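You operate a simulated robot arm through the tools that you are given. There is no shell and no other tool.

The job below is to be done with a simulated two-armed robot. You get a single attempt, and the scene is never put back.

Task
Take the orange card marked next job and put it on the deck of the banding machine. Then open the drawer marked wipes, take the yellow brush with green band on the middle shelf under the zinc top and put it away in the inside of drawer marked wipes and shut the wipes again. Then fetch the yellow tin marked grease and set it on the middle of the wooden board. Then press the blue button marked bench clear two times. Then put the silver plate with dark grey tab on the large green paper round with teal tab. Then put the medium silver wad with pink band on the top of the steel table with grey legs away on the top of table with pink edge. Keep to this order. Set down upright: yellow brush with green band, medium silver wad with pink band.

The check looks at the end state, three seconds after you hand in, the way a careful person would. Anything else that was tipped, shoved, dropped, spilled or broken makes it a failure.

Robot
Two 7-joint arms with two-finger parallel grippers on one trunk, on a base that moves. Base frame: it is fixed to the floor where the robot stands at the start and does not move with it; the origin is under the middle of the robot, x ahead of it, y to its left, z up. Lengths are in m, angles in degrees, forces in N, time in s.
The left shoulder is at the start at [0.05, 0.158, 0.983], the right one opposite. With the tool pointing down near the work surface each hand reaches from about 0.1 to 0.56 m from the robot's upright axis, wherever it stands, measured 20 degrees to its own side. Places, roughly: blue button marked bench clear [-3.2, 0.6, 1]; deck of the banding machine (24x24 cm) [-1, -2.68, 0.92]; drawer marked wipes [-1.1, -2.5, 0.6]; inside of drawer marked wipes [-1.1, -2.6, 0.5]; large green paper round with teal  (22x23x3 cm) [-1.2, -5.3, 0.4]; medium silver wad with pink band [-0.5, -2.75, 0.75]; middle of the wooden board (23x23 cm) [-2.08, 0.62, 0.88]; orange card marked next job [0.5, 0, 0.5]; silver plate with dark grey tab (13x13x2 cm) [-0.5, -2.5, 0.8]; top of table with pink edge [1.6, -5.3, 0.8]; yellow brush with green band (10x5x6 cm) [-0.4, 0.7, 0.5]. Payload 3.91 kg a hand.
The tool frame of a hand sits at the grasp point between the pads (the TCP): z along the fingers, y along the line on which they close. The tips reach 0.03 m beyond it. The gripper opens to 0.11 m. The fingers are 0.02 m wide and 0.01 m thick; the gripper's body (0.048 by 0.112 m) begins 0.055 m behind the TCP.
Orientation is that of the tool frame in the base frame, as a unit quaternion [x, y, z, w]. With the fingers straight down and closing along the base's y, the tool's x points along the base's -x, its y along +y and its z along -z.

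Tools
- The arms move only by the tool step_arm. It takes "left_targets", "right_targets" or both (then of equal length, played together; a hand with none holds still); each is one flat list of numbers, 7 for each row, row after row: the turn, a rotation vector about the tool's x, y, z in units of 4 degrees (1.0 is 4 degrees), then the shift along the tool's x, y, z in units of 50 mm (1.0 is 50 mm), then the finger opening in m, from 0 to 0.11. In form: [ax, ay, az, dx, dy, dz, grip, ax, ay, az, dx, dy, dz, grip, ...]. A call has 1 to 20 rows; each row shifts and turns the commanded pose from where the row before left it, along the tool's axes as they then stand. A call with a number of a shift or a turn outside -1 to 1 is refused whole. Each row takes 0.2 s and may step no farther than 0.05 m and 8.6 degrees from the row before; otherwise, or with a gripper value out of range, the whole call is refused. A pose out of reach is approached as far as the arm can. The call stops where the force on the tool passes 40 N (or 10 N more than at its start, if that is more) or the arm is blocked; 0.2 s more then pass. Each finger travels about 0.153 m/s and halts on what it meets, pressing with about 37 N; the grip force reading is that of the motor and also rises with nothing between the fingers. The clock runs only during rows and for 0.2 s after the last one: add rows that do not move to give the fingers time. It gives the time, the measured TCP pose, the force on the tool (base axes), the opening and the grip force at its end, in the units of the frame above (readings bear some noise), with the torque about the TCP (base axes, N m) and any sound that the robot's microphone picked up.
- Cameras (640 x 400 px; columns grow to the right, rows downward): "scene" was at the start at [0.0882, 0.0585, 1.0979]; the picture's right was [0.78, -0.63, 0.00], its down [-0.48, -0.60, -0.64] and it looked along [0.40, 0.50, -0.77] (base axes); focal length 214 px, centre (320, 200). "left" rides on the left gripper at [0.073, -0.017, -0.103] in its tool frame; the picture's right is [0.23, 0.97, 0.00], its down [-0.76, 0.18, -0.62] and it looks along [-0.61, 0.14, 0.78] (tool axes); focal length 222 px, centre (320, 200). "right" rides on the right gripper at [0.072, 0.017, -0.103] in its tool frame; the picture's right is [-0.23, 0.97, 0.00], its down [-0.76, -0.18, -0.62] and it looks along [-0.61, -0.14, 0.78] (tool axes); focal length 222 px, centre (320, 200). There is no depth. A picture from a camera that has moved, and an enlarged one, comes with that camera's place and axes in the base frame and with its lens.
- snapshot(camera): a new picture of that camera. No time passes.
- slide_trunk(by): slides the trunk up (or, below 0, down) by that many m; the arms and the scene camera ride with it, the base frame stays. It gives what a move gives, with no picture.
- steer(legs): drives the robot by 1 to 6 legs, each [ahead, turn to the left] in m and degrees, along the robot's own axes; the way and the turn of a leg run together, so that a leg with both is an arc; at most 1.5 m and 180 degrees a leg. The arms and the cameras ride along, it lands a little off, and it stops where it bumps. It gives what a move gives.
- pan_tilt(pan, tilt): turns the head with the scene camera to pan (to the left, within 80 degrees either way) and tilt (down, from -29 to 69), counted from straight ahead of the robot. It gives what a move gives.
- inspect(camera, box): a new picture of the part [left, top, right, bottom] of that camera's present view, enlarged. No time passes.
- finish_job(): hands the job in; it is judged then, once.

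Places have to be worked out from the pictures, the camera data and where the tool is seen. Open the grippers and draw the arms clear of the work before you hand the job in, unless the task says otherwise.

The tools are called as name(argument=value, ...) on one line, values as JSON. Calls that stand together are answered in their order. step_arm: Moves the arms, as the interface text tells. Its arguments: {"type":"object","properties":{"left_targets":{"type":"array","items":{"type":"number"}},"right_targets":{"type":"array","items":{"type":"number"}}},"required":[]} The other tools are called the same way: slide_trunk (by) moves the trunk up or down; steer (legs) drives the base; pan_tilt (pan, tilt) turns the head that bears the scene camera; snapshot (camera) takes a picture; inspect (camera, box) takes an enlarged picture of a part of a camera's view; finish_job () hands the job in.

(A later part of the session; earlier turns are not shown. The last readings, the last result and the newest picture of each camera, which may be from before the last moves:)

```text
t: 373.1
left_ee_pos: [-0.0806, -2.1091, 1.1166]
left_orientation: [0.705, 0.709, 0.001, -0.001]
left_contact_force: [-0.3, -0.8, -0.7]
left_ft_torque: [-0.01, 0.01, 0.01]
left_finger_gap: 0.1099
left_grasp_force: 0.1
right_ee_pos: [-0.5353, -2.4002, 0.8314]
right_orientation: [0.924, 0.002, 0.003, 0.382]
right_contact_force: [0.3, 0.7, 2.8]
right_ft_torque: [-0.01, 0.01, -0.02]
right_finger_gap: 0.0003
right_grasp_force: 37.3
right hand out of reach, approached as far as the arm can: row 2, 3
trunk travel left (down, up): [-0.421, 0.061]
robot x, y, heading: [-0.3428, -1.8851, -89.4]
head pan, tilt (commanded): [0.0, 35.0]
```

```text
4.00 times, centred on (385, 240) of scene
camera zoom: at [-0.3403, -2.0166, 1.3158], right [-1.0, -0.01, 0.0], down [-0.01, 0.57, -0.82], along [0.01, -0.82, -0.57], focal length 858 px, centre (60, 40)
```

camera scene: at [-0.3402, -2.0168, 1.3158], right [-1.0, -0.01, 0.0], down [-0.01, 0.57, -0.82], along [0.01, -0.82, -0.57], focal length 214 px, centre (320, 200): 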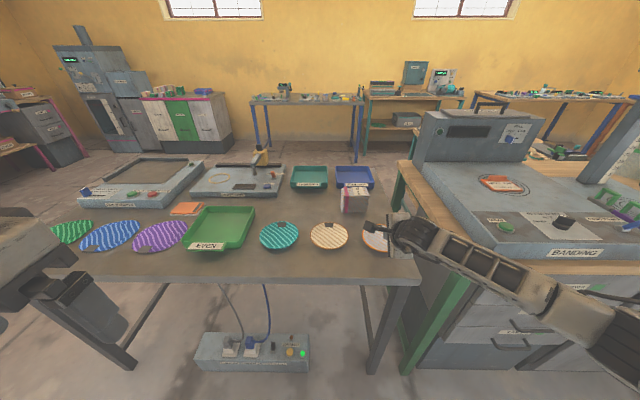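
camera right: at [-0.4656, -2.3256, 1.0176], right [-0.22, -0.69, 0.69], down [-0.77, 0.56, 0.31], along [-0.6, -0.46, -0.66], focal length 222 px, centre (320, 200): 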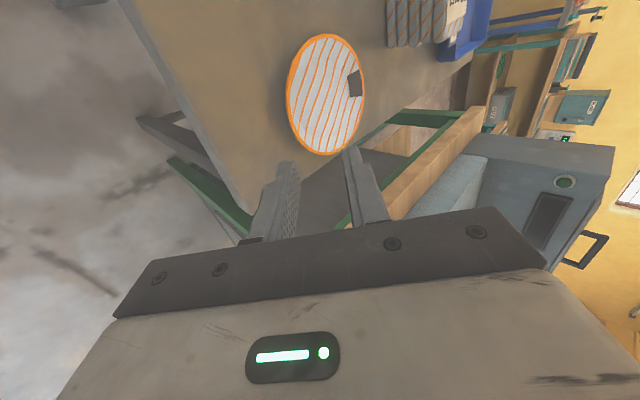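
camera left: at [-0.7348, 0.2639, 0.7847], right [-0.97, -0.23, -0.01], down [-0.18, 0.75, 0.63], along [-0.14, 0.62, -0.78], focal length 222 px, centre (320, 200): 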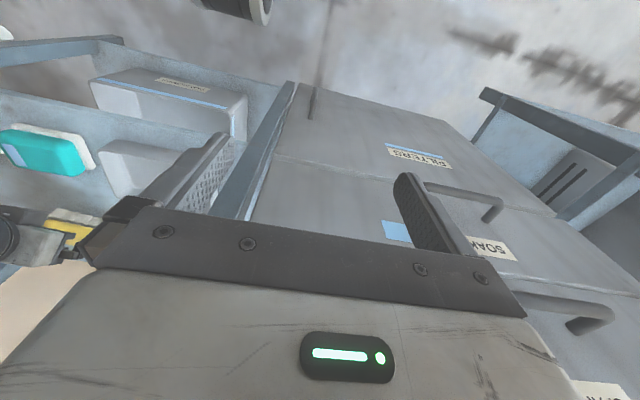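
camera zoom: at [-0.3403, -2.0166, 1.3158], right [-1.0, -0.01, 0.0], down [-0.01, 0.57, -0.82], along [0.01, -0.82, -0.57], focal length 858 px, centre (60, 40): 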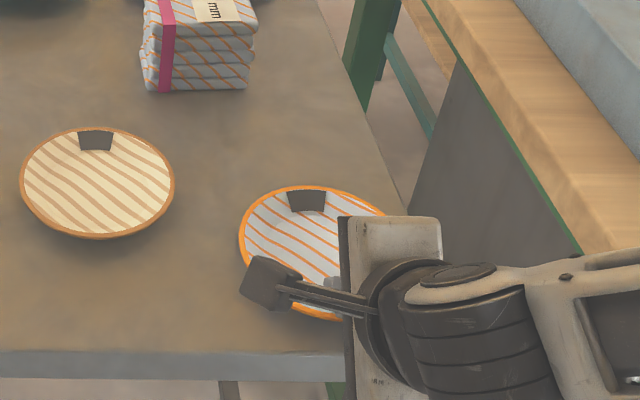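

The arm is at its near limit, so I pull with the base: back 5 cm, fingers still inside the dish.

steer(legs=[[-0.05, 0]])

inspect(camera="right", box=[200, 60, 440, 210])

inspect(camera="scene", box=[320, 190, 450, 290])

```text
t: 374.1
left_ee_pos: [-0.0811, -2.0596, 1.1169]
left_orientation: [0.705, 0.709, 0.001, 0.001]
left_contact_force: [-0.5, 0.5, -0.2]
left_ft_torque: [0.01, 0.02, -0.03]
left_finger_gap: 0.11
left_grasp_force: 0.0
right_ee_pos: [-0.5361, -2.35, 0.8336]
right_orientation: [0.924, 0.002, 0.002, 0.382]
right_contact_force: [0.0, 0.8, 0.6]
right_ft_torque: [-0.01, -0.01, 0.01]
right_finger_gap: 0.0001
right_grasp_force: 36.7
trunk travel left (down, up): [-0.421, 0.061]
robot x, y, heading: [-0.3391, -1.8391, -89.3]
head pan, tilt (commanded): [0.0, 35.0]
```

```text
2.67 times, centred on (320, 135) of right
camera zoom: at [-0.4644, -2.2887, 0.918], right [-0.23, -0.69, 0.69], down [-0.77, 0.56, 0.32], along [-0.6, -0.45, -0.66], focal length 592 px, centre (320, 373)
```

zoom: 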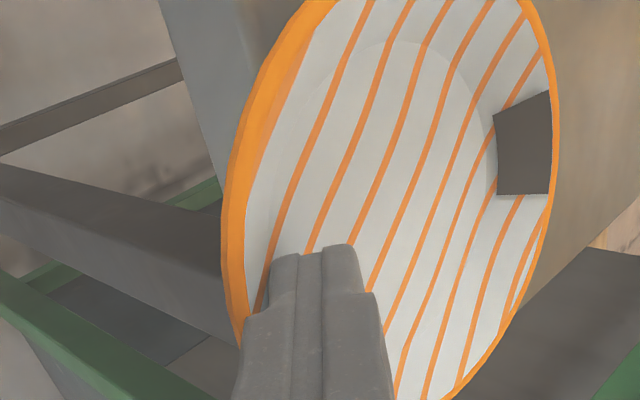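

```text
4.00 times, centred on (385, 240) of scene
camera zoom: at [-0.3407, -1.9658, 1.3159], right [-1.0, -0.01, 0.0], down [-0.01, 0.57, -0.82], along [0.01, -0.82, -0.57], focal length 858 px, centre (60, 40)
```

zoom: 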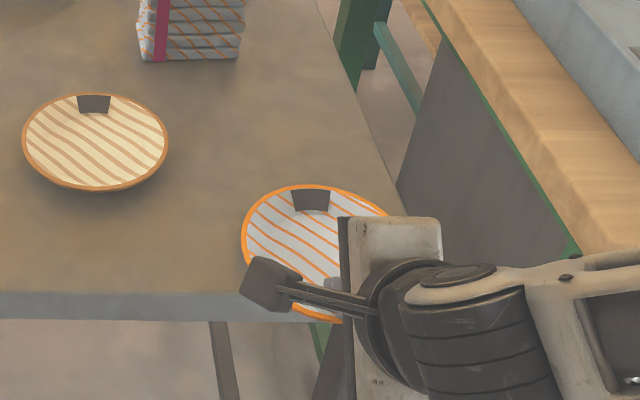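

The plate's near side now overhangs the edge by about 4 cm, its centre still 2.3 cm inside. I lift the fingers straight up out of the dish.

step_arm(right_targets=[0, 0, 0, 0, 0.2, -0.2, 0.0, 0, 0, 0, 0, 0.5, -0.5, 0.0, 0, 0, 0, 0, 0.5, -0.5, 0.0])

snapshot(camera="right")

inspect(camera="scene", box=[320, 190, 450, 290])

```text
t: 374.9
left_ee_pos: [-0.0815, -2.0597, 1.1164]
left_orientation: [0.705, 0.709, 0.002, 0.0]
left_contact_force: [-0.3, 0.5, -1.1]
left_ft_torque: [0.0, -0.01, 0.0]
left_finger_gap: 0.1101
left_grasp_force: 0.0
right_ee_pos: [-0.5351, -2.3494, 0.9178]
right_orientation: [0.925, 0.002, 0.001, 0.38]
right_contact_force: [-0.5, 0.4, -0.1]
right_ft_torque: [-0.03, 0.03, -0.05]
right_finger_gap: 0.0002
right_grasp_force: 36.9
trunk travel left (down, up): [-0.421, 0.061]
robot x, y, heading: [-0.3403, -1.8378, -89.7]
head pan, tilt (commanded): [0.0, 35.0]
```

```text
taken
camera right: at [-0.4638, -2.2891, 1.0033], right [-0.22, -0.69, 0.68], down [-0.77, 0.56, 0.32], along [-0.6, -0.45, -0.66], focal length 222 px, centre (320, 200)
```

right: 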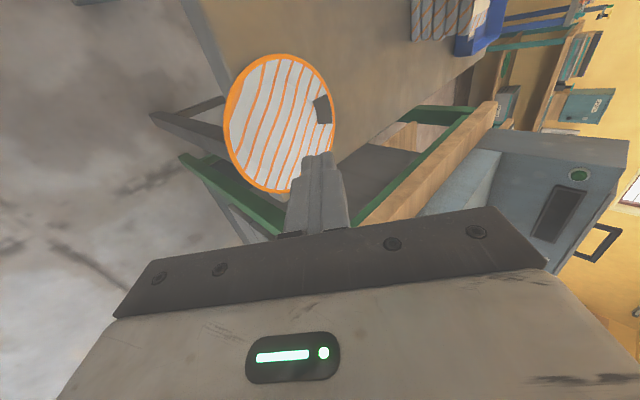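

```text
4.00 times, centred on (385, 240) of scene
camera zoom: at [-0.3407, -1.9664, 1.3158], right [-1.0, -0.01, 0.0], down [-0.01, 0.57, -0.82], along [0.01, -0.82, -0.57], focal length 858 px, centre (60, 40)
```

zoom: 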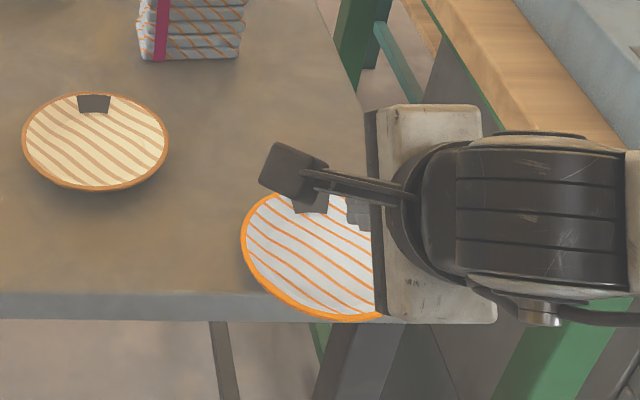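

The plate rests stably with its near side over the edge. I back the robot 10 cm for better reach, open the fingers, and line up below and above the near rim.

steer(legs=[[-0.1, 0]])

step_arm(right_targets=[0, 0, 0, 0, -0.08, 0.64, 0.05, 0, 0, 0, 0, -0.08, 0.64, 0.05, 0, 0, 0, 0, 0, 0, 0.05])

snapshot(camera="right")

inspect(camera="right", box=[180, 50, 420, 200])

snapshot(camera="scene")

```text
t: 376.0
left_ee_pos: [-0.0813, -1.9596, 1.1169]
left_orientation: [0.705, 0.709, 0.001, 0.0]
left_contact_force: [0.0, -0.1, 0.3]
left_ft_torque: [-0.04, -0.03, 0.01]
left_finger_gap: 0.1101
left_grasp_force: 0.2
right_ee_pos: [-0.5364, -2.2489, 0.9193]
right_orientation: [0.925, 0.002, 0.002, 0.381]
right_contact_force: [0.1, 0.2, 0.5]
right_ft_torque: [-0.01, 0.01, 0.03]
right_finger_gap: 0.0001
right_grasp_force: 36.5
trunk travel left (down, up): [-0.421, 0.061]
robot x, y, heading: [-0.3412, -1.7391, -89.7]
head pan, tilt (commanded): [0.0, 35.0]
```

```text
t: 376.8
left_ee_pos: [-0.0819, -1.9596, 1.1169]
left_orientation: [0.704, 0.71, 0.001, 0.0]
left_contact_force: [1.2, -0.1, -0.1]
left_ft_torque: [-0.01, 0.04, -0.02]
left_finger_gap: 0.1098
left_grasp_force: 0.0
right_ee_pos: [-0.5358, -2.2904, 0.8658]
right_orientation: [0.925, 0.001, 0.003, 0.38]
right_contact_force: [-0.2, -0.4, -0.3]
right_ft_torque: [-0.03, 0.01, -0.01]
right_finger_gap: 0.05
right_grasp_force: 0.2
trunk travel left (down, up): [-0.421, 0.061]
robot x, y, heading: [-0.3445, -1.7363, -89.6]
head pan, tilt (commanded): [0.0, 35.0]
```

```text
taken
camera right: at [-0.4646, -2.2295, 0.9518], right [-0.23, -0.69, 0.69], down [-0.76, 0.56, 0.32], along [-0.6, -0.45, -0.66], focal length 222 px, centre (320, 200)
```

right: 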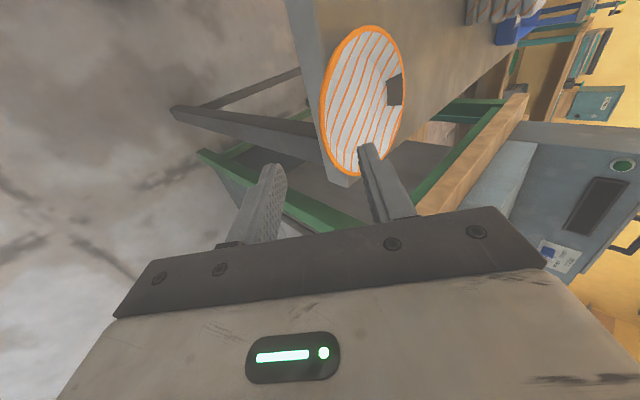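

```text
2.67 times, centred on (300, 125) of right
camera zoom: at [-0.4646, -2.2295, 0.9518], right [-0.23, -0.69, 0.69], down [-0.76, 0.56, 0.32], along [-0.6, -0.45, -0.66], focal length 592 px, centre (373, 400)
```

zoom: 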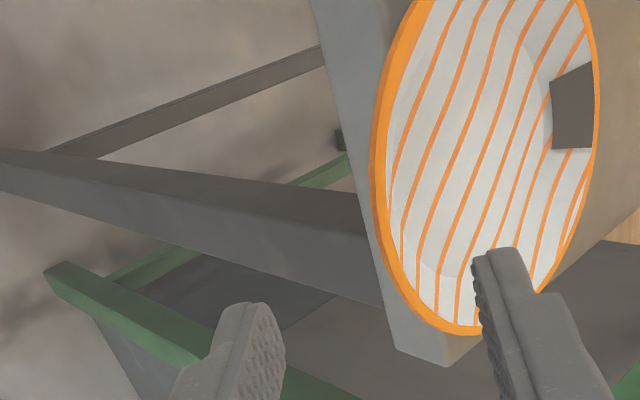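

```text
taken
camera scene: at [-0.3417, -1.8666, 1.3158], right [-1.0, -0.01, 0.0], down [-0.01, 0.57, -0.82], along [0.01, -0.82, -0.57], focal length 214 px, centre (320, 200)
```

scene: 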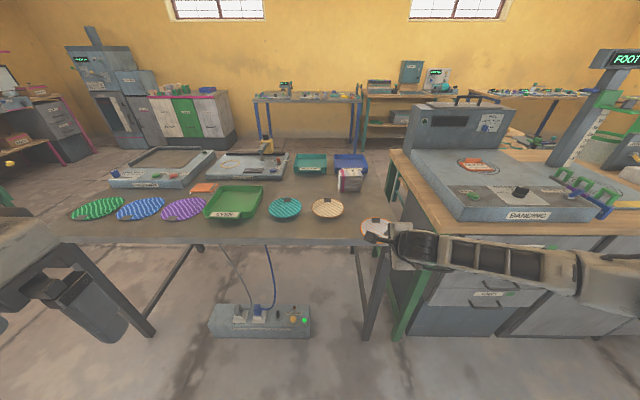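

The near rim is on the fingers' centre line, 7 cm ahead. I advance 5.5 cm along the fingers and check.

step_arm(right_targets=[0, 0, 0, 0, 0.03, 0.4, 0.05, 0, 0, 0, 0, 0.03, 0.4, 0.05, 0, 0, 0, 0, 0, 0.3, 0.05, 0, 0, 0, 0, 0, 0, 0.05])

inspect(camera="right", box=[180, 50, 420, 200])

```text
t: 377.8
left_ee_pos: [-0.082, -1.9604, 1.1164]
left_orientation: [0.705, 0.709, 0.001, -0.001]
left_contact_force: [-0.3, 0.4, -0.2]
left_ft_torque: [0.02, -0.03, 0.02]
left_finger_gap: 0.11
left_grasp_force: 0.1
right_ee_pos: [-0.5366, -2.3316, 0.8302]
right_orientation: [0.925, 0.002, 0.002, 0.38]
right_contact_force: [0.8, 1.1, 0.0]
right_ft_torque: [0.0, -0.01, 0.01]
right_finger_gap: 0.0504
right_grasp_force: 0.1
trunk travel left (down, up): [-0.421, 0.061]
robot x, y, heading: [-0.3415, -1.7342, -89.5]
head pan, tilt (commanded): [0.0, 35.0]
```

```text
2.67 times, centred on (300, 125) of right
camera zoom: at [-0.4645, -2.2701, 0.9151], right [-0.23, -0.69, 0.68], down [-0.77, 0.56, 0.32], along [-0.6, -0.45, -0.66], focal length 592 px, centre (373, 400)
```

zoom: 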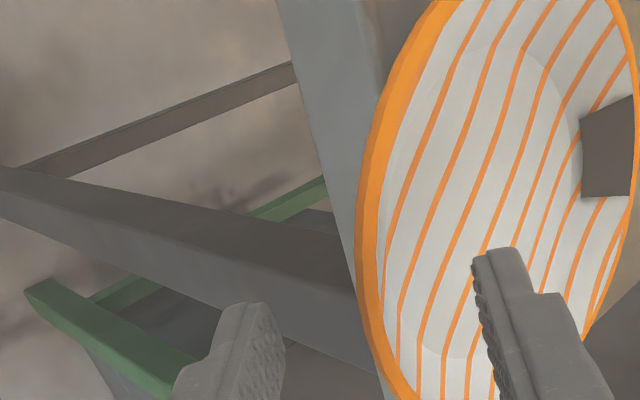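

The rim is between the fingers near their tips. I advance 1.8 cm more for a deep overlap.

step_arm(right_targets=[0, 0, 0, 0, 0, 0.18, 0.05, 0, 0, 0, 0, 0, 0.18, 0.05, 0, 0, 0, 0, 0, 0, 0.05])

inspect(camera="right", box=[180, 50, 420, 200])

```text
t: 378.6
left_ee_pos: [-0.0825, -1.9598, 1.1157]
left_orientation: [0.705, 0.709, 0.001, 0.0]
left_contact_force: [0.9, 0.0, -0.1]
left_ft_torque: [-0.01, 0.0, 0.02]
left_finger_gap: 0.1102
left_grasp_force: 0.0
right_ee_pos: [-0.5371, -2.3439, 0.8162]
right_orientation: [0.925, 0.002, 0.001, 0.38]
right_contact_force: [0.3, -0.3, 0.5]
right_ft_torque: [0.04, 0.0, 0.04]
right_finger_gap: 0.0501
right_grasp_force: 0.0
trunk travel left (down, up): [-0.421, 0.061]
robot x, y, heading: [-0.3419, -1.737, -89.6]
head pan, tilt (commanded): [0.0, 35.0]
```

```text
2.67 times, centred on (300, 125) of right
camera zoom: at [-0.4648, -2.2825, 0.9023], right [-0.23, -0.69, 0.68], down [-0.77, 0.56, 0.32], along [-0.6, -0.45, -0.66], focal length 592 px, centre (373, 400)
```

zoom: 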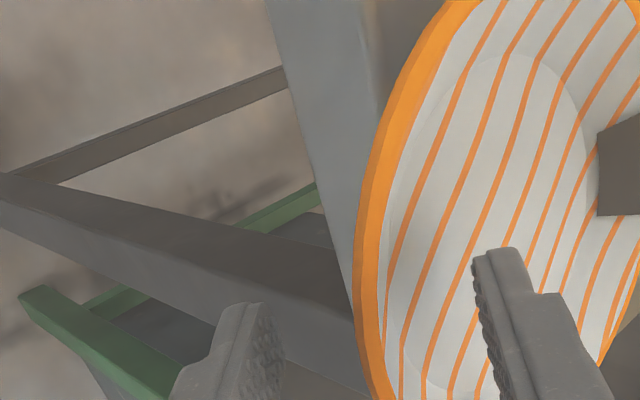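

The overlap is now over 2 cm. I close the fingers on the wall.

step_arm(right_targets=[0, 0, 0, 0, 0, 0, 0.035, 0, 0, 0, 0, 0, 0, 0.02, 0, 0, 0, 0, 0, 0, 0.01, 0, 0, 0, 0, 0, 0, 0.0, 0, 0, 0, 0, 0, 0, 0.0])

inspect(camera="right", box=[180, 50, 420, 200])

inspect(camera="scene", box=[320, 190, 450, 290])

```text
t: 379.8
left_ee_pos: [-0.0817, -1.9589, 1.1163]
left_orientation: [0.705, 0.709, 0.001, 0.001]
left_contact_force: [0.8, 0.6, 0.5]
left_ft_torque: [0.0, 0.0, 0.01]
left_finger_gap: 0.11
left_grasp_force: 0.1
right_ee_pos: [-0.5355, -2.3466, 0.8211]
right_orientation: [0.923, 0.002, 0.002, 0.385]
right_contact_force: [-0.4, -2.8, 20.6]
right_ft_torque: [-1.34, -0.02, -0.02]
right_finger_gap: 0.006
right_grasp_force: 37.8
trunk travel left (down, up): [-0.421, 0.061]
robot x, y, heading: [-0.3434, -1.7387, -89.7]
head pan, tilt (commanded): [0.0, 35.0]
```

```text
2.67 times, centred on (300, 125) of right
camera zoom: at [-0.4643, -2.2829, 0.9068], right [-0.23, -0.69, 0.69], down [-0.77, 0.56, 0.31], along [-0.6, -0.46, -0.65], focal length 592 px, centre (373, 400)
```

zoom: 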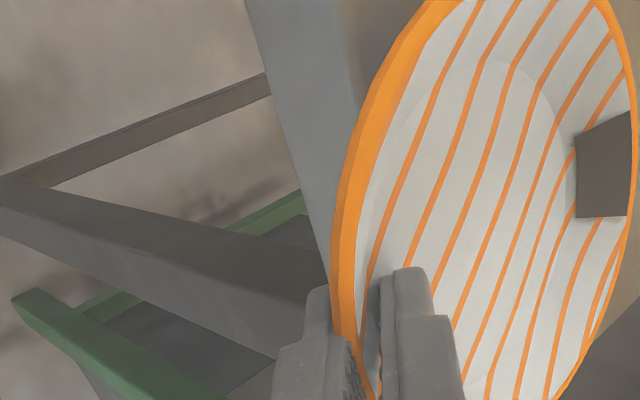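

```text
4.00 times, centred on (385, 240) of scene
camera zoom: at [-0.341, -1.8648, 1.3162], right [-1.0, -0.01, 0.0], down [-0.01, 0.57, -0.82], along [0.01, -0.82, -0.57], focal length 858 px, centre (60, 40)
```

zoom: 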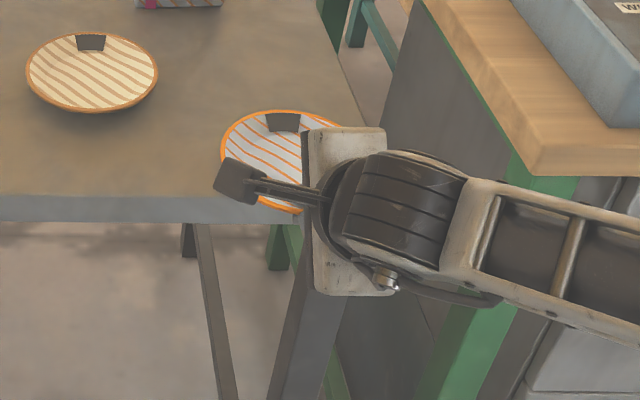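

The wall is gripped (gap 6 mm). I lift 3 cm and check how the plate hangs.

step_arm(right_targets=[0, 0, 0, 0, 0.15, -0.15, 0.0, 0, 0, 0, 0, 0.3, -0.3, 0.0, 0, 0, 0, 0, 0, 0, 0.0])

snapshot(camera="right")

inspect(camera="scene", box=[320, 180, 450, 280])

```text
t: 380.6
left_ee_pos: [-0.0813, -1.9609, 1.1163]
left_orientation: [0.705, 0.71, 0.001, 0.0]
left_contact_force: [0.2, -0.6, -0.8]
left_ft_torque: [-0.01, 0.01, 0.02]
left_finger_gap: 0.1098
left_grasp_force: 0.1
right_ee_pos: [-0.5366, -2.3428, 0.8469]
right_orientation: [0.925, 0.001, 0.002, 0.379]
right_contact_force: [-0.1, -0.2, 0.2]
right_ft_torque: [0.0, -0.03, 0.03]
right_finger_gap: 0.0031
right_grasp_force: 36.9
trunk travel left (down, up): [-0.421, 0.061]
robot x, y, heading: [-0.3483, -1.7393, -89.7]
head pan, tilt (commanded): [0.0, 35.0]
```

```text
taken
camera right: at [-0.4653, -2.2827, 0.9327], right [-0.23, -0.7, 0.68], down [-0.76, 0.56, 0.32], along [-0.6, -0.45, -0.66], focal length 222 px, centre (320, 200)
```

right: 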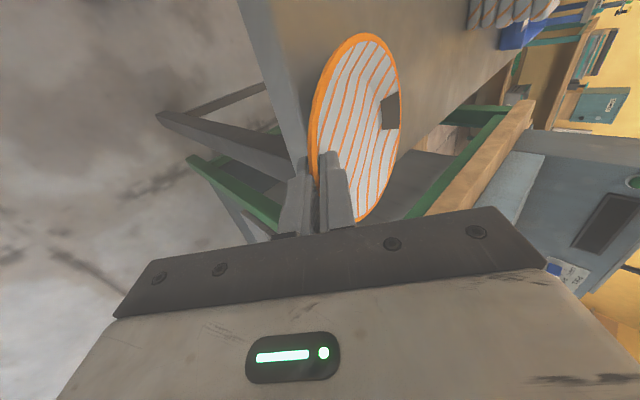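

```text
4.00 times, centred on (385, 230) of scene
camera zoom: at [-0.3417, -1.8667, 1.3157], right [-1.0, -0.01, 0.0], down [-0.01, 0.57, -0.82], along [0.01, -0.82, -0.57], focal length 858 px, centre (60, 80)
```

zoom: 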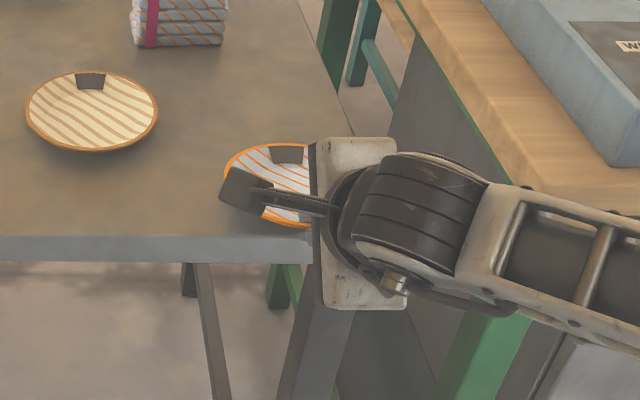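

The grip is now flush on the 3 mm wall with no side load: it is held. I lift higher and inspect.

step_arm(right_targets=[0, 0, 0, 0, 0.5, -0.5, 0.0, 0, 0, 0, 0, 0.5, -0.5, 0.0, 0, 0, 0, 0, 0.5, -0.5, 0.0, 0, 0, 0, 0, 0, 0, 0.0])

snapshot(camera="right")

snapshot(camera="scene")

```text
t: 381.6
left_ee_pos: [-0.0822, -1.9609, 1.1162]
left_orientation: [0.705, 0.709, 0.002, 0.0]
left_contact_force: [0.8, 0.1, 0.4]
left_ft_torque: [-0.03, -0.04, 0.01]
left_finger_gap: 0.11
left_grasp_force: 0.0
right_ee_pos: [-0.5376, -2.3443, 0.9545]
right_orientation: [0.925, 0.002, 0.002, 0.38]
right_contact_force: [1.3, 0.2, -0.7]
right_ft_torque: [0.05, 0.02, -0.01]
right_finger_gap: 0.0028
right_grasp_force: 37.4
trunk travel left (down, up): [-0.421, 0.061]
robot x, y, heading: [-0.3436, -1.7381, -89.3]
head pan, tilt (commanded): [0.0, 35.0]
```

```text
taken
camera right: at [-0.4654, -2.2836, 1.0398], right [-0.23, -0.69, 0.68], down [-0.77, 0.56, 0.32], along [-0.6, -0.45, -0.66], focal length 222 px, centre (320, 200)
```

right: 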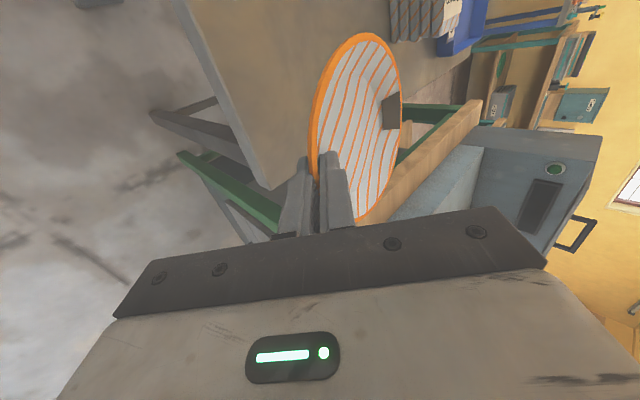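

```text
taken
camera scene: at [-0.3417, -1.8668, 1.3157], right [-1.0, -0.01, 0.0], down [-0.01, 0.57, -0.82], along [0.01, -0.82, -0.57], focal length 214 px, centre (320, 200)
```

scene: 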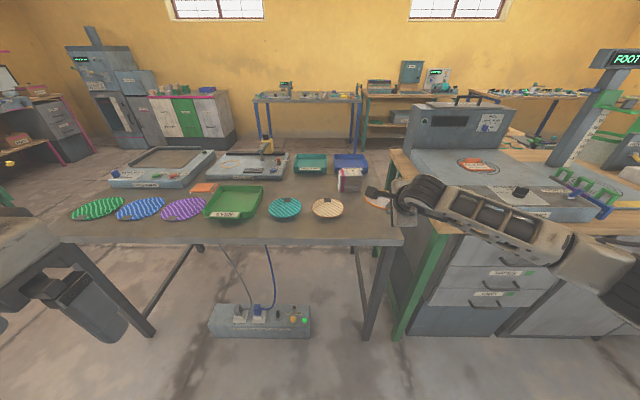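

The plate is firmly held. I draw the arm back and up for carrying, back away from the table, and look around for the best way to the far side of the room.

step_arm(right_targets=[0, 0, 0, 0, -0.2, -0.8, 0.0, 0, 0, 0, 0, -0.2, -0.8, 0.0, 0, 0, 0, 0, -0.2, -0.8, 0.0])

steer(legs=[[-0.3, 0]])

pan_tilt(pan=40, tilt=20)

snapshot(camera="scene")

pan_tilt(pan=-50, tilt=15)

snapshot(camera="scene")

snapshot(camera="right")

```text
t: 382.4
left_ee_pos: [-0.0816, -1.9599, 1.1161]
left_orientation: [0.705, 0.709, 0.0, 0.001]
left_contact_force: [-0.9, 0.1, 0.6]
left_ft_torque: [0.0, -0.02, 0.03]
left_finger_gap: 0.11
left_grasp_force: 0.0
right_ee_pos: [-0.5363, -2.2368, 1.0194]
right_orientation: [0.925, 0.001, 0.001, 0.38]
right_contact_force: [-0.2, 0.2, -0.6]
right_ft_torque: [0.02, 0.03, -0.01]
right_finger_gap: 0.0027
right_grasp_force: 37.2
trunk travel left (down, up): [-0.421, 0.061]
robot x, y, heading: [-0.3437, -1.737, -89.4]
head pan, tilt (commanded): [0.0, 35.0]
```

```text
t: 384.5
left_ee_pos: [-0.085, -1.6605, 1.1173]
left_orientation: [0.706, 0.708, 0.001, 0.0]
left_contact_force: [0.8, -0.1, -0.1]
left_ft_torque: [0.01, 0.01, 0.03]
left_finger_gap: 0.1098
left_grasp_force: 0.0
right_ee_pos: [-0.5394, -1.9377, 1.0183]
right_orientation: [0.925, 0.001, 0.002, 0.38]
right_contact_force: [0.0, -0.1, 0.3]
right_ft_torque: [0.04, -0.01, 0.01]
right_finger_gap: 0.0025
right_grasp_force: 37.1
trunk travel left (down, up): [-0.421, 0.061]
robot x, y, heading: [-0.3466, -1.4375, -89.7]
head pan, tilt (commanded): [0.0, 35.0]
```

```text
t: 385.5
left_ee_pos: [-0.0845, -1.661, 1.116]
left_orientation: [0.706, 0.708, 0.001, 0.0]
left_contact_force: [0.1, -0.9, 1.0]
left_ft_torque: [-0.01, 0.01, -0.01]
left_finger_gap: 0.11
left_grasp_force: 0.0
right_ee_pos: [-0.539, -1.9371, 1.0183]
right_orientation: [0.925, 0.001, 0.002, 0.381]
right_contact_force: [-0.3, -0.3, -0.1]
right_ft_torque: [-0.01, 0.01, 0.02]
right_finger_gap: 0.0025
right_grasp_force: 36.8
trunk travel left (down, up): [-0.421, 0.061]
robot x, y, heading: [-0.3433, -1.4384, -89.4]
head pan, tilt (commanded): [40.0, 20.0]
```

```text
taken
camera scene: at [-0.2848, -1.5499, 1.3396], right [-0.76, -0.65, 0.0], down [-0.22, 0.26, -0.94], along [0.61, -0.72, -0.34], focal length 214 px, centre (320, 200)
```

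scene: 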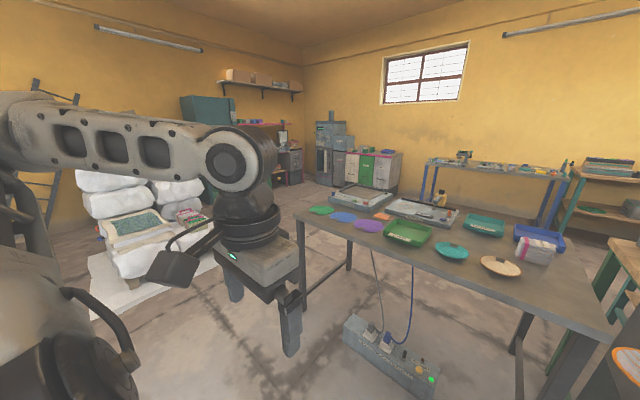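

```text
t: 387.2
left_ee_pos: [-0.0851, -1.6606, 1.1153]
left_orientation: [0.706, 0.708, 0.001, 0.0]
left_contact_force: [-0.4, 0.1, -0.3]
left_ft_torque: [0.01, -0.01, 0.01]
left_finger_gap: 0.1102
left_grasp_force: 0.1
right_ee_pos: [-0.539, -1.9378, 1.0181]
right_orientation: [0.925, 0.001, 0.002, 0.38]
right_contact_force: [0.4, 0.1, -0.7]
right_ft_torque: [0.01, -0.01, -0.01]
right_finger_gap: 0.0029
right_grasp_force: 37.0
trunk travel left (down, up): [-0.421, 0.061]
robot x, y, heading: [-0.3477, -1.4368, -89.7]
head pan, tilt (commanded): [-50.0, 15.0]
```

```text
taken
camera scene: at [-0.4162, -1.5397, 1.3477], right [-0.65, 0.76, 0.0], down [0.2, 0.17, -0.97], along [-0.73, -0.63, -0.26], focal length 214 px, centre (320, 200)
```

scene: 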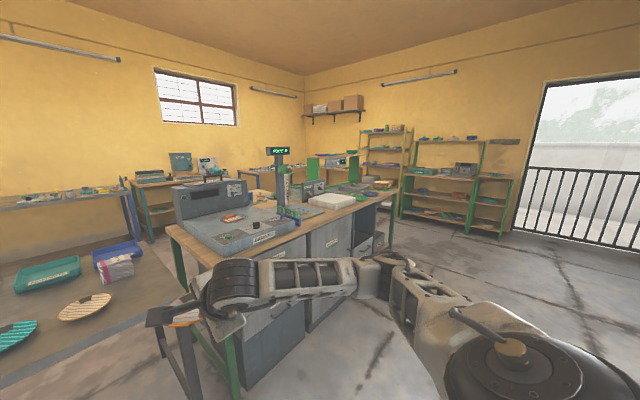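

```text
taken
camera right: at [-0.4678, -1.877, 1.1033], right [-0.23, -0.69, 0.68], down [-0.76, 0.56, 0.32], along [-0.6, -0.45, -0.66], focal length 222 px, centre (320, 200)
```

right: 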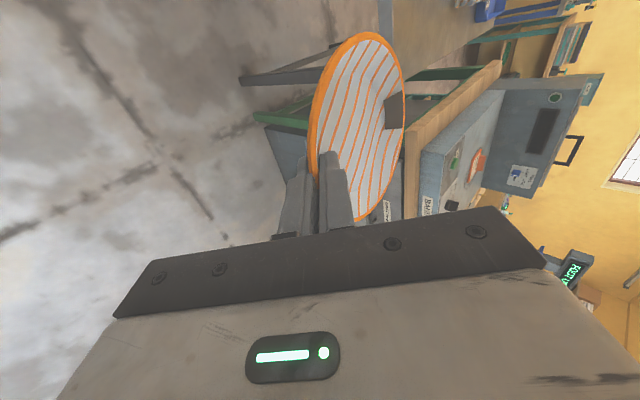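

The passage at the left end of the steel table (x about 0.7 to 1.7) is clear and shortest. I drive east first, then turn down that passage.

steer(legs=[[0, 83.6], [1.5, 0], [0, -84]])

pan_tilt(pan=0, tilt=20)

snapshot(camera="scene")

```text
t: 401.8
left_ee_pos: [1.4149, -1.7985, 1.1153]
left_orientation: [0.701, 0.713, 0.001, 0.001]
left_contact_force: [0.0, 0.3, 0.7]
left_ft_torque: [0.02, -0.03, 0.01]
left_finger_gap: 0.1099
left_grasp_force: 0.1
right_ee_pos: [0.964, -2.0815, 1.0184]
right_orientation: [0.925, 0.008, 0.004, 0.38]
right_contact_force: [-0.2, 0.6, -0.4]
right_ft_torque: [0.02, 0.0, 0.0]
right_finger_gap: 0.002
right_grasp_force: 37.0
trunk travel left (down, up): [-0.421, 0.061]
robot x, y, heading: [1.1502, -1.5769, -88.5]
head pan, tilt (commanded): [-50.0, 15.0]
```

```text
t: 403.0
left_ee_pos: [1.4142, -1.7973, 1.117]
left_orientation: [0.701, 0.713, 0.001, 0.0]
left_contact_force: [0.1, 0.0, -0.9]
left_ft_torque: [-0.01, -0.03, 0.0]
left_finger_gap: 0.1101
left_grasp_force: 0.1
right_ee_pos: [0.9631, -2.0812, 1.0179]
right_orientation: [0.925, 0.008, 0.004, 0.381]
right_contact_force: [0.2, 0.3, -0.1]
right_ft_torque: [0.0, 0.01, 0.01]
right_finger_gap: 0.0016
right_grasp_force: 36.8
trunk travel left (down, up): [-0.421, 0.061]
robot x, y, heading: [1.1494, -1.5791, -88.8]
head pan, tilt (commanded): [0.0, 20.0]
```

```text
taken
camera scene: at [1.1536, -1.7126, 1.3396], right [-1.0, -0.02, 0.0], down [-0.01, 0.34, -0.94], along [0.02, -0.94, -0.34], focal length 214 px, centre (320, 200)
```

scene: 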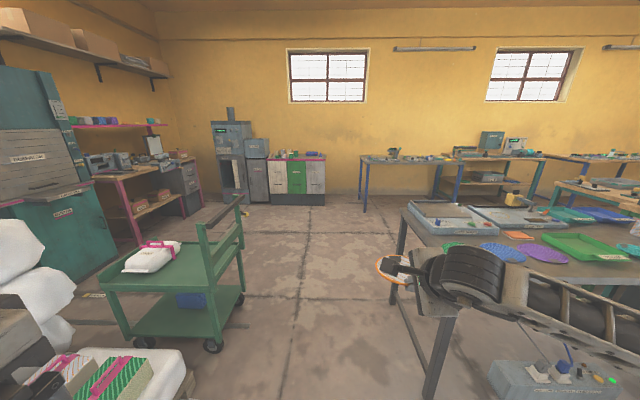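

The finger gap is creeping down (3.1 → 1.6 mm), so I check the grip with the wrist camera.

snapshot(camera="right")

inspect(camera="right", box=[240, 20, 440, 240])

inspect(camera="scene", box=[350, 220, 480, 320])

```text
taken
camera right: at [1.0349, -2.0192, 1.1034], right [-0.22, -0.7, 0.68], down [-0.77, 0.55, 0.32], along [-0.6, -0.46, -0.66], focal length 222 px, centre (320, 200)
```

right: 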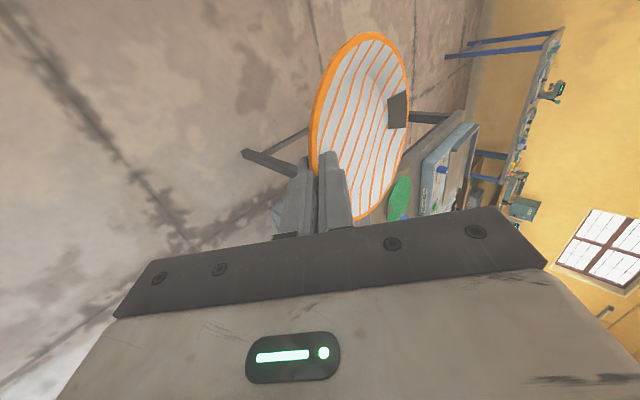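

```text
1.82 times, centred on (340, 130) of right
camera zoom: at [1.0349, -2.0192, 1.1034], right [-0.22, -0.7, 0.68], down [-0.77, 0.55, 0.32], along [-0.6, -0.46, -0.66], focal length 404 px, centre (284, 327)
```

zoom: 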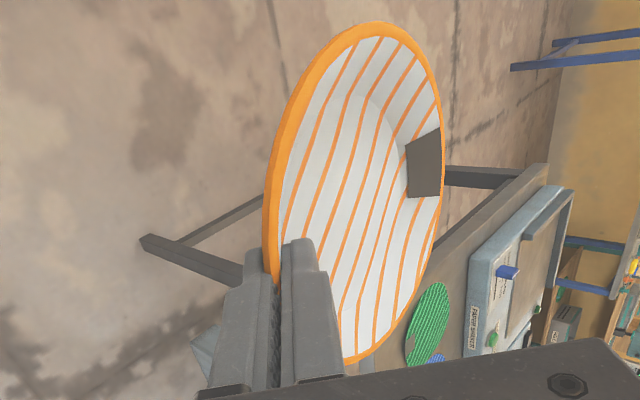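

```text
4.00 times, centred on (415, 270) of scene
camera zoom: at [1.1536, -1.7126, 1.3396], right [-1.0, -0.02, 0.0], down [-0.01, 0.34, -0.94], along [0.02, -0.94, -0.34], focal length 858 px, centre (-60, -80)
```

zoom: 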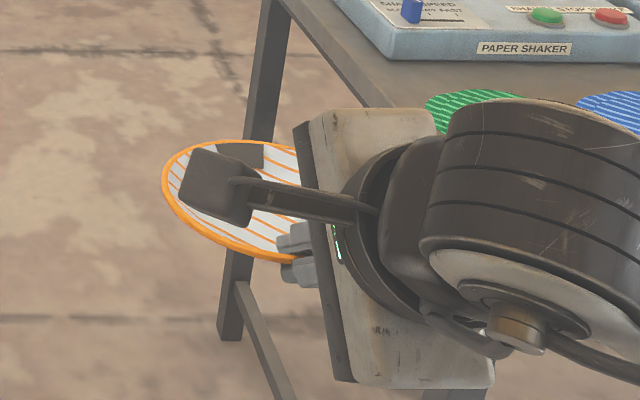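

The image shift shows the plate only settling flush between the pads, not slipping. I raise the trunk 6 cm for margin and drive down the passage.

slide_trunk(by=0.06)

steer(legs=[[0, -1.2], [1.4, 0]])

snapshot(camera="right")

pan_tilt(pan=-40, tilt=20)

snapshot(camera="scene")

```text
t: 404.0
left_ee_pos: [1.4149, -1.7982, 1.1765]
left_orientation: [0.7, 0.714, 0.002, -0.001]
left_contact_force: [0.0, -0.4, -0.6]
left_ft_torque: [0.0, -0.03, -0.01]
left_finger_gap: 0.1101
left_grasp_force: 0.1
right_ee_pos: [0.9657, -2.0804, 1.0778]
right_orientation: [0.925, 0.007, 0.004, 0.38]
right_contact_force: [0.3, -0.8, -0.6]
right_ft_torque: [0.0, -0.01, 0.02]
right_finger_gap: 0.0017
right_grasp_force: 36.9
trunk travel left (down, up): [-0.481, 0.001]
robot x, y, heading: [1.1478, -1.5798, -88.8]
head pan, tilt (commanded): [0.0, 20.0]
```

```text
t: 411.3
left_ee_pos: [1.4313, -3.1928, 1.1758]
left_orientation: [0.701, 0.713, 0.001, 0.001]
left_contact_force: [0.2, 0.3, 0.4]
left_ft_torque: [0.0, -0.01, 0.01]
left_finger_gap: 0.1099
left_grasp_force: 0.0
right_ee_pos: [0.9796, -3.4777, 1.0796]
right_orientation: [0.925, 0.008, 0.004, 0.381]
right_contact_force: [0.4, -0.3, -0.1]
right_ft_torque: [0.02, -0.02, -0.02]
right_finger_gap: 0.0016
right_grasp_force: 37.2
trunk travel left (down, up): [-0.481, 0.001]
robot x, y, heading: [1.1654, -2.9735, -88.6]
head pan, tilt (commanded): [0.0, 20.0]
```

```text
taken
camera right: at [1.0509, -3.4142, 1.1633], right [-0.22, -0.7, 0.68], down [-0.77, 0.55, 0.32], along [-0.6, -0.46, -0.66], focal length 222 px, centre (320, 200)
```

right: 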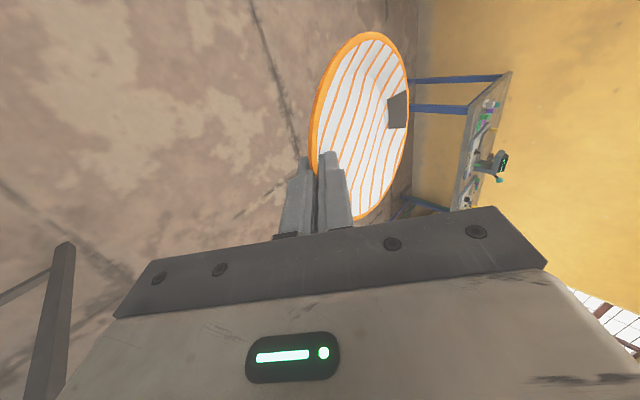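

```text
t: 412.4
left_ee_pos: [1.4307, -3.1936, 1.1756]
left_orientation: [0.7, 0.714, 0.0, 0.0]
left_contact_force: [1.2, -0.9, -0.2]
left_ft_torque: [0.0, 0.03, 0.0]
left_finger_gap: 0.1099
left_grasp_force: 0.1
right_ee_pos: [0.9803, -3.4763, 1.0785]
right_orientation: [0.925, 0.007, 0.003, 0.38]
right_contact_force: [-0.1, 0.8, 0.8]
right_ft_torque: [0.0, -0.01, -0.03]
right_finger_gap: 0.0014
right_grasp_force: 37.3
trunk travel left (down, up): [-0.481, 0.001]
robot x, y, heading: [1.1666, -2.9712, -88.9]
head pan, tilt (commanded): [-40.0, 20.0]
```

```text
taken
camera scene: at [1.1098, -3.0871, 1.3996], right [-0.78, 0.63, 0.0], down [0.21, 0.27, -0.94], along [-0.59, -0.73, -0.34], focal length 214 px, centre (320, 200)
```

scene: 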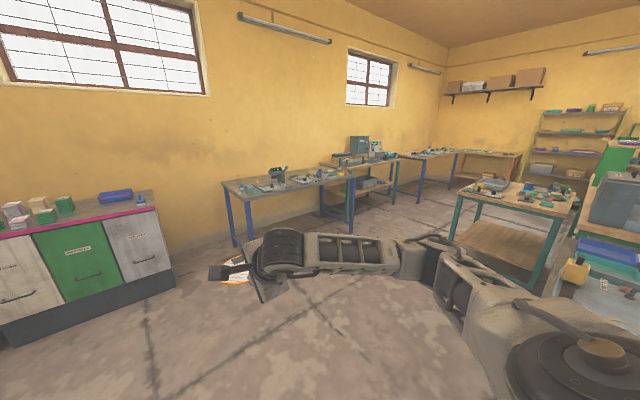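

The plate is steady. The wall tables and the aisle are visible; I drive further down, then west along the aisle to stand in front of the wooden table with the low shelf.

steer(legs=[[0.85, 0], [0, -77]])

pan_tilt(pan=0, tilt=20)

snapshot(camera="scene")

```text
t: 420.2
left_ee_pos: [1.0313, -4.1359, 1.175]
left_orientation: [0.993, 0.119, 0.0, 0.001]
left_contact_force: [-0.5, 0.2, -0.6]
left_ft_torque: [0.01, 0.0, 0.0]
left_finger_gap: 0.1099
left_grasp_force: 0.1
right_ee_pos: [0.6567, -3.7597, 1.0785]
right_orientation: [0.727, -0.572, -0.233, 0.301]
right_contact_force: [1.0, 0.2, -0.5]
right_ft_torque: [0.01, -0.03, -0.06]
right_finger_gap: 0.0013
right_grasp_force: 37.5
trunk travel left (down, up): [-0.481, 0.001]
robot x, y, heading: [1.1896, -3.833, -166.0]
head pan, tilt (commanded): [-40.0, 20.0]
```

```text
t: 421.3
left_ee_pos: [1.0314, -4.1356, 1.1757]
left_orientation: [0.993, 0.119, 0.0, 0.001]
left_contact_force: [-0.1, 0.3, -0.6]
left_ft_torque: [-0.03, -0.05, 0.0]
left_finger_gap: 0.11
left_grasp_force: 0.0
right_ee_pos: [0.6567, -3.7576, 1.0768]
right_orientation: [0.728, -0.571, -0.234, 0.299]
right_contact_force: [-0.3, -0.8, 0.3]
right_ft_torque: [0.01, -0.02, -0.01]
right_finger_gap: 0.0013
right_grasp_force: 37.0
trunk travel left (down, up): [-0.481, 0.001]
robot x, y, heading: [1.1905, -3.8312, -166.2]
head pan, tilt (commanded): [0.0, 20.0]
```

```text
taken
camera scene: at [1.0587, -3.8638, 1.3996], right [-0.24, 0.97, 0.0], down [0.33, 0.08, -0.94], along [-0.91, -0.23, -0.34], focal length 214 px, centre (320, 200)
```

scene: 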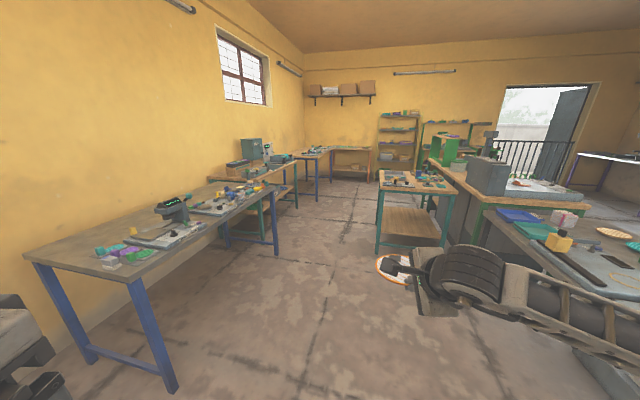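

Clear ahead. I drive on to about (-1.03, -4.45) and turn to face the shelf.

steer(legs=[[0, 1.6], [1.3, 0], [1.0, 0], [0, 74.4]])

pan_tilt(pan=-5, tilt=35)

snapshot(camera="scene")

snapshot(camera="right")

```text
t: 436.2
left_ee_pos: [-0.7668, -4.6751, 1.1761]
left_orientation: [0.704, 0.71, 0.001, 0.0]
left_contact_force: [-0.4, -0.7, 0.2]
left_ft_torque: [-0.01, 0.0, -0.04]
left_finger_gap: 0.1101
left_grasp_force: 0.0
right_ee_pos: [-1.2194, -4.953, 1.0782]
right_orientation: [0.925, 0.003, 0.003, 0.38]
right_contact_force: [0.1, 0.4, 0.1]
right_ft_torque: [0.04, -0.01, -0.01]
right_finger_gap: 0.0013
right_grasp_force: 37.3
trunk travel left (down, up): [-0.481, 0.001]
robot x, y, heading: [-1.0284, -4.4514, -89.1]
head pan, tilt (commanded): [0.0, 20.0]
```

```text
t: 437.0
left_ee_pos: [-0.768, -4.6743, 1.1767]
left_orientation: [0.705, 0.71, 0.002, 0.0]
left_contact_force: [-0.7, -0.3, 0.4]
left_ft_torque: [-0.01, 0.0, 0.0]
left_finger_gap: 0.1098
left_grasp_force: 0.0
right_ee_pos: [-1.2197, -4.953, 1.0787]
right_orientation: [0.925, 0.003, 0.003, 0.38]
right_contact_force: [0.3, 0.7, 0.5]
right_ft_torque: [0.0, -0.02, -0.01]
right_finger_gap: 0.0013
right_grasp_force: 36.8
trunk travel left (down, up): [-0.481, 0.001]
robot x, y, heading: [-1.03, -4.4537, -89.4]
head pan, tilt (commanded): [-5.0, 35.0]
```

```text
taken
camera scene: at [-1.0345, -4.5812, 1.3758], right [-1.0, 0.07, 0.0], down [0.04, 0.57, -0.82], along [-0.06, -0.82, -0.57], focal length 214 px, centre (320, 200)
```

scene: 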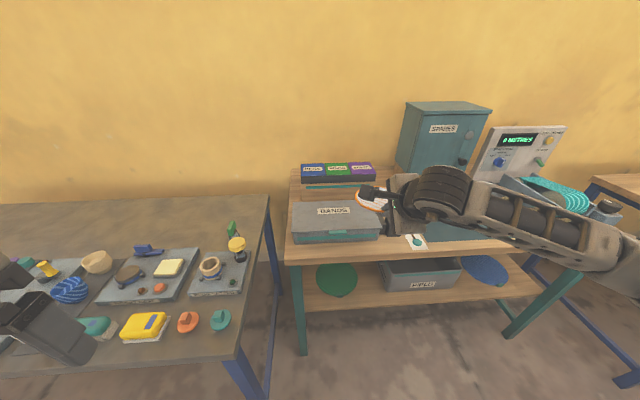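

```text
taken
camera right: at [-1.1486, -4.892, 1.1634], right [-0.22, -0.69, 0.68], down [-0.77, 0.56, 0.32], along [-0.6, -0.45, -0.66], focal length 222 px, centre (320, 200)
```

right: 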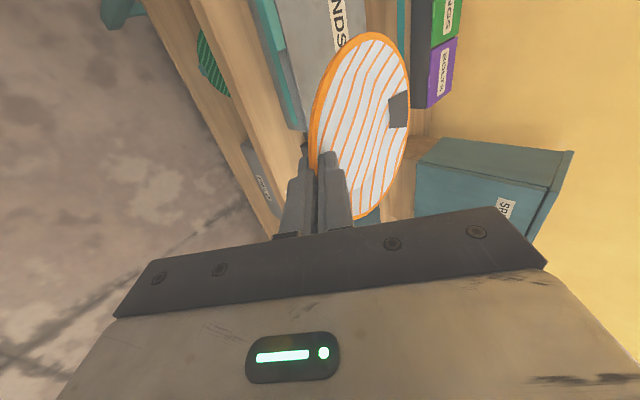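

I see the green round on the low shelf, and a table with blue legs close on my left that I must stay clear of. I zoom in on the shelf.

inspect(camera="scene", box=[270, 220, 530, 340])

```text
2.46 times, centred on (400, 280) of scene
camera zoom: at [-1.0345, -4.5812, 1.3758], right [-1.0, 0.07, 0.0], down [0.04, 0.57, -0.82], along [-0.06, -0.82, -0.57], focal length 528 px, centre (123, 3)
```

zoom: 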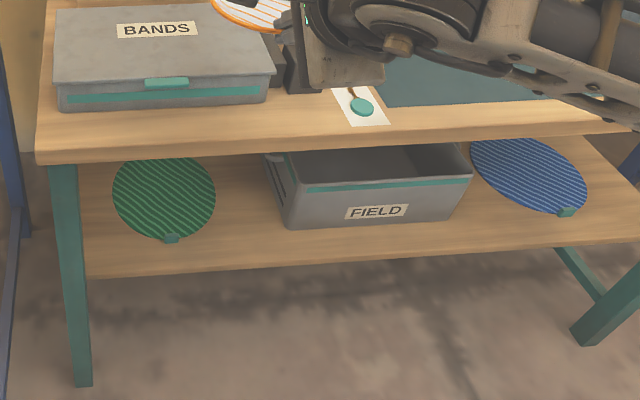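

The round is flat on the shelf, centre near (-1.172, -5.265), teal tab in front. I reposition to approach it at a slight angle from the right, away from the blue-legged table.

steer(legs=[[0, -103.2], [0.343, 0], [0, 117.4]])

pan_tilt(pan=10, tilt=40)

snapshot(camera="scene")

snapshot(camera="right")

```text
t: 448.4
left_ee_pos: [-1.0601, -4.539, 1.1761]
left_orientation: [0.621, 0.784, 0.001, 0.0]
left_contact_force: [-0.2, 0.0, 0.7]
left_ft_torque: [0.01, -0.02, 0.04]
left_finger_gap: 0.11
left_grasp_force: 0.0
right_ee_pos: [-1.4387, -4.9095, 1.0785]
right_orientation: [0.919, 0.106, 0.045, 0.378]
right_contact_force: [-0.3, -0.2, 0.1]
right_ft_torque: [0.02, 0.01, 0.0]
right_finger_gap: 0.0016
right_grasp_force: 36.9
trunk travel left (down, up): [-0.481, 0.001]
robot x, y, heading: [-1.3649, -4.3818, -76.3]
head pan, tilt (commanded): [-5.0, 35.0]
```

```text
t: 449.1
left_ee_pos: [-1.0602, -4.5383, 1.1765]
left_orientation: [0.62, 0.785, 0.001, 0.001]
left_contact_force: [0.3, 0.0, 0.3]
left_ft_torque: [-0.01, 0.03, 0.01]
left_finger_gap: 0.11
left_grasp_force: 0.1
right_ee_pos: [-1.4407, -4.9117, 1.0786]
right_orientation: [0.919, 0.106, 0.045, 0.377]
right_contact_force: [0.6, 0.5, -0.2]
right_ft_torque: [0.03, 0.01, 0.0]
right_finger_gap: 0.0014
right_grasp_force: 37.2
trunk travel left (down, up): [-0.481, 0.001]
robot x, y, heading: [-1.3623, -4.3769, -76.2]
head pan, tilt (commanded): [10.0, 40.0]
```

```text
taken
camera scene: at [-1.3215, -4.4981, 1.3682], right [-0.92, -0.4, 0.0], down [-0.26, 0.59, -0.77], along [0.31, -0.7, -0.64], focal length 214 px, centre (320, 200)
```

scene: 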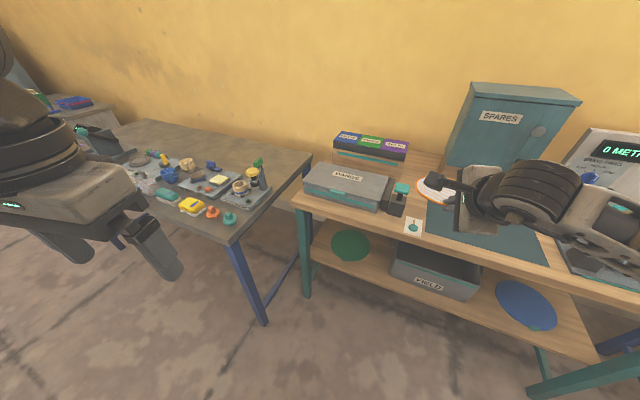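

```text
taken
camera right: at [-1.3838, -4.8356, 1.1634], right [-0.06, -0.73, 0.68], down [-0.87, 0.37, 0.32], along [-0.49, -0.58, -0.66], focal length 222 px, centre (320, 200)
```

right: 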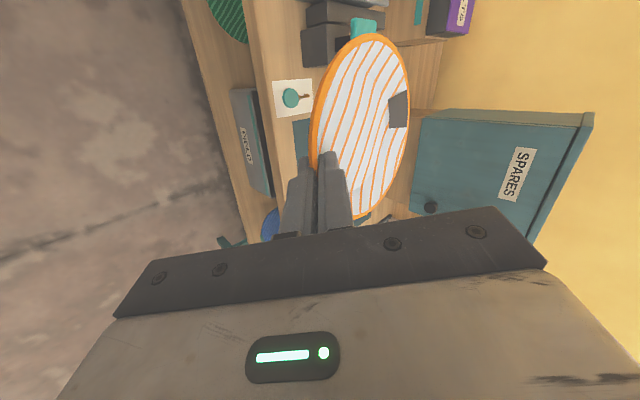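

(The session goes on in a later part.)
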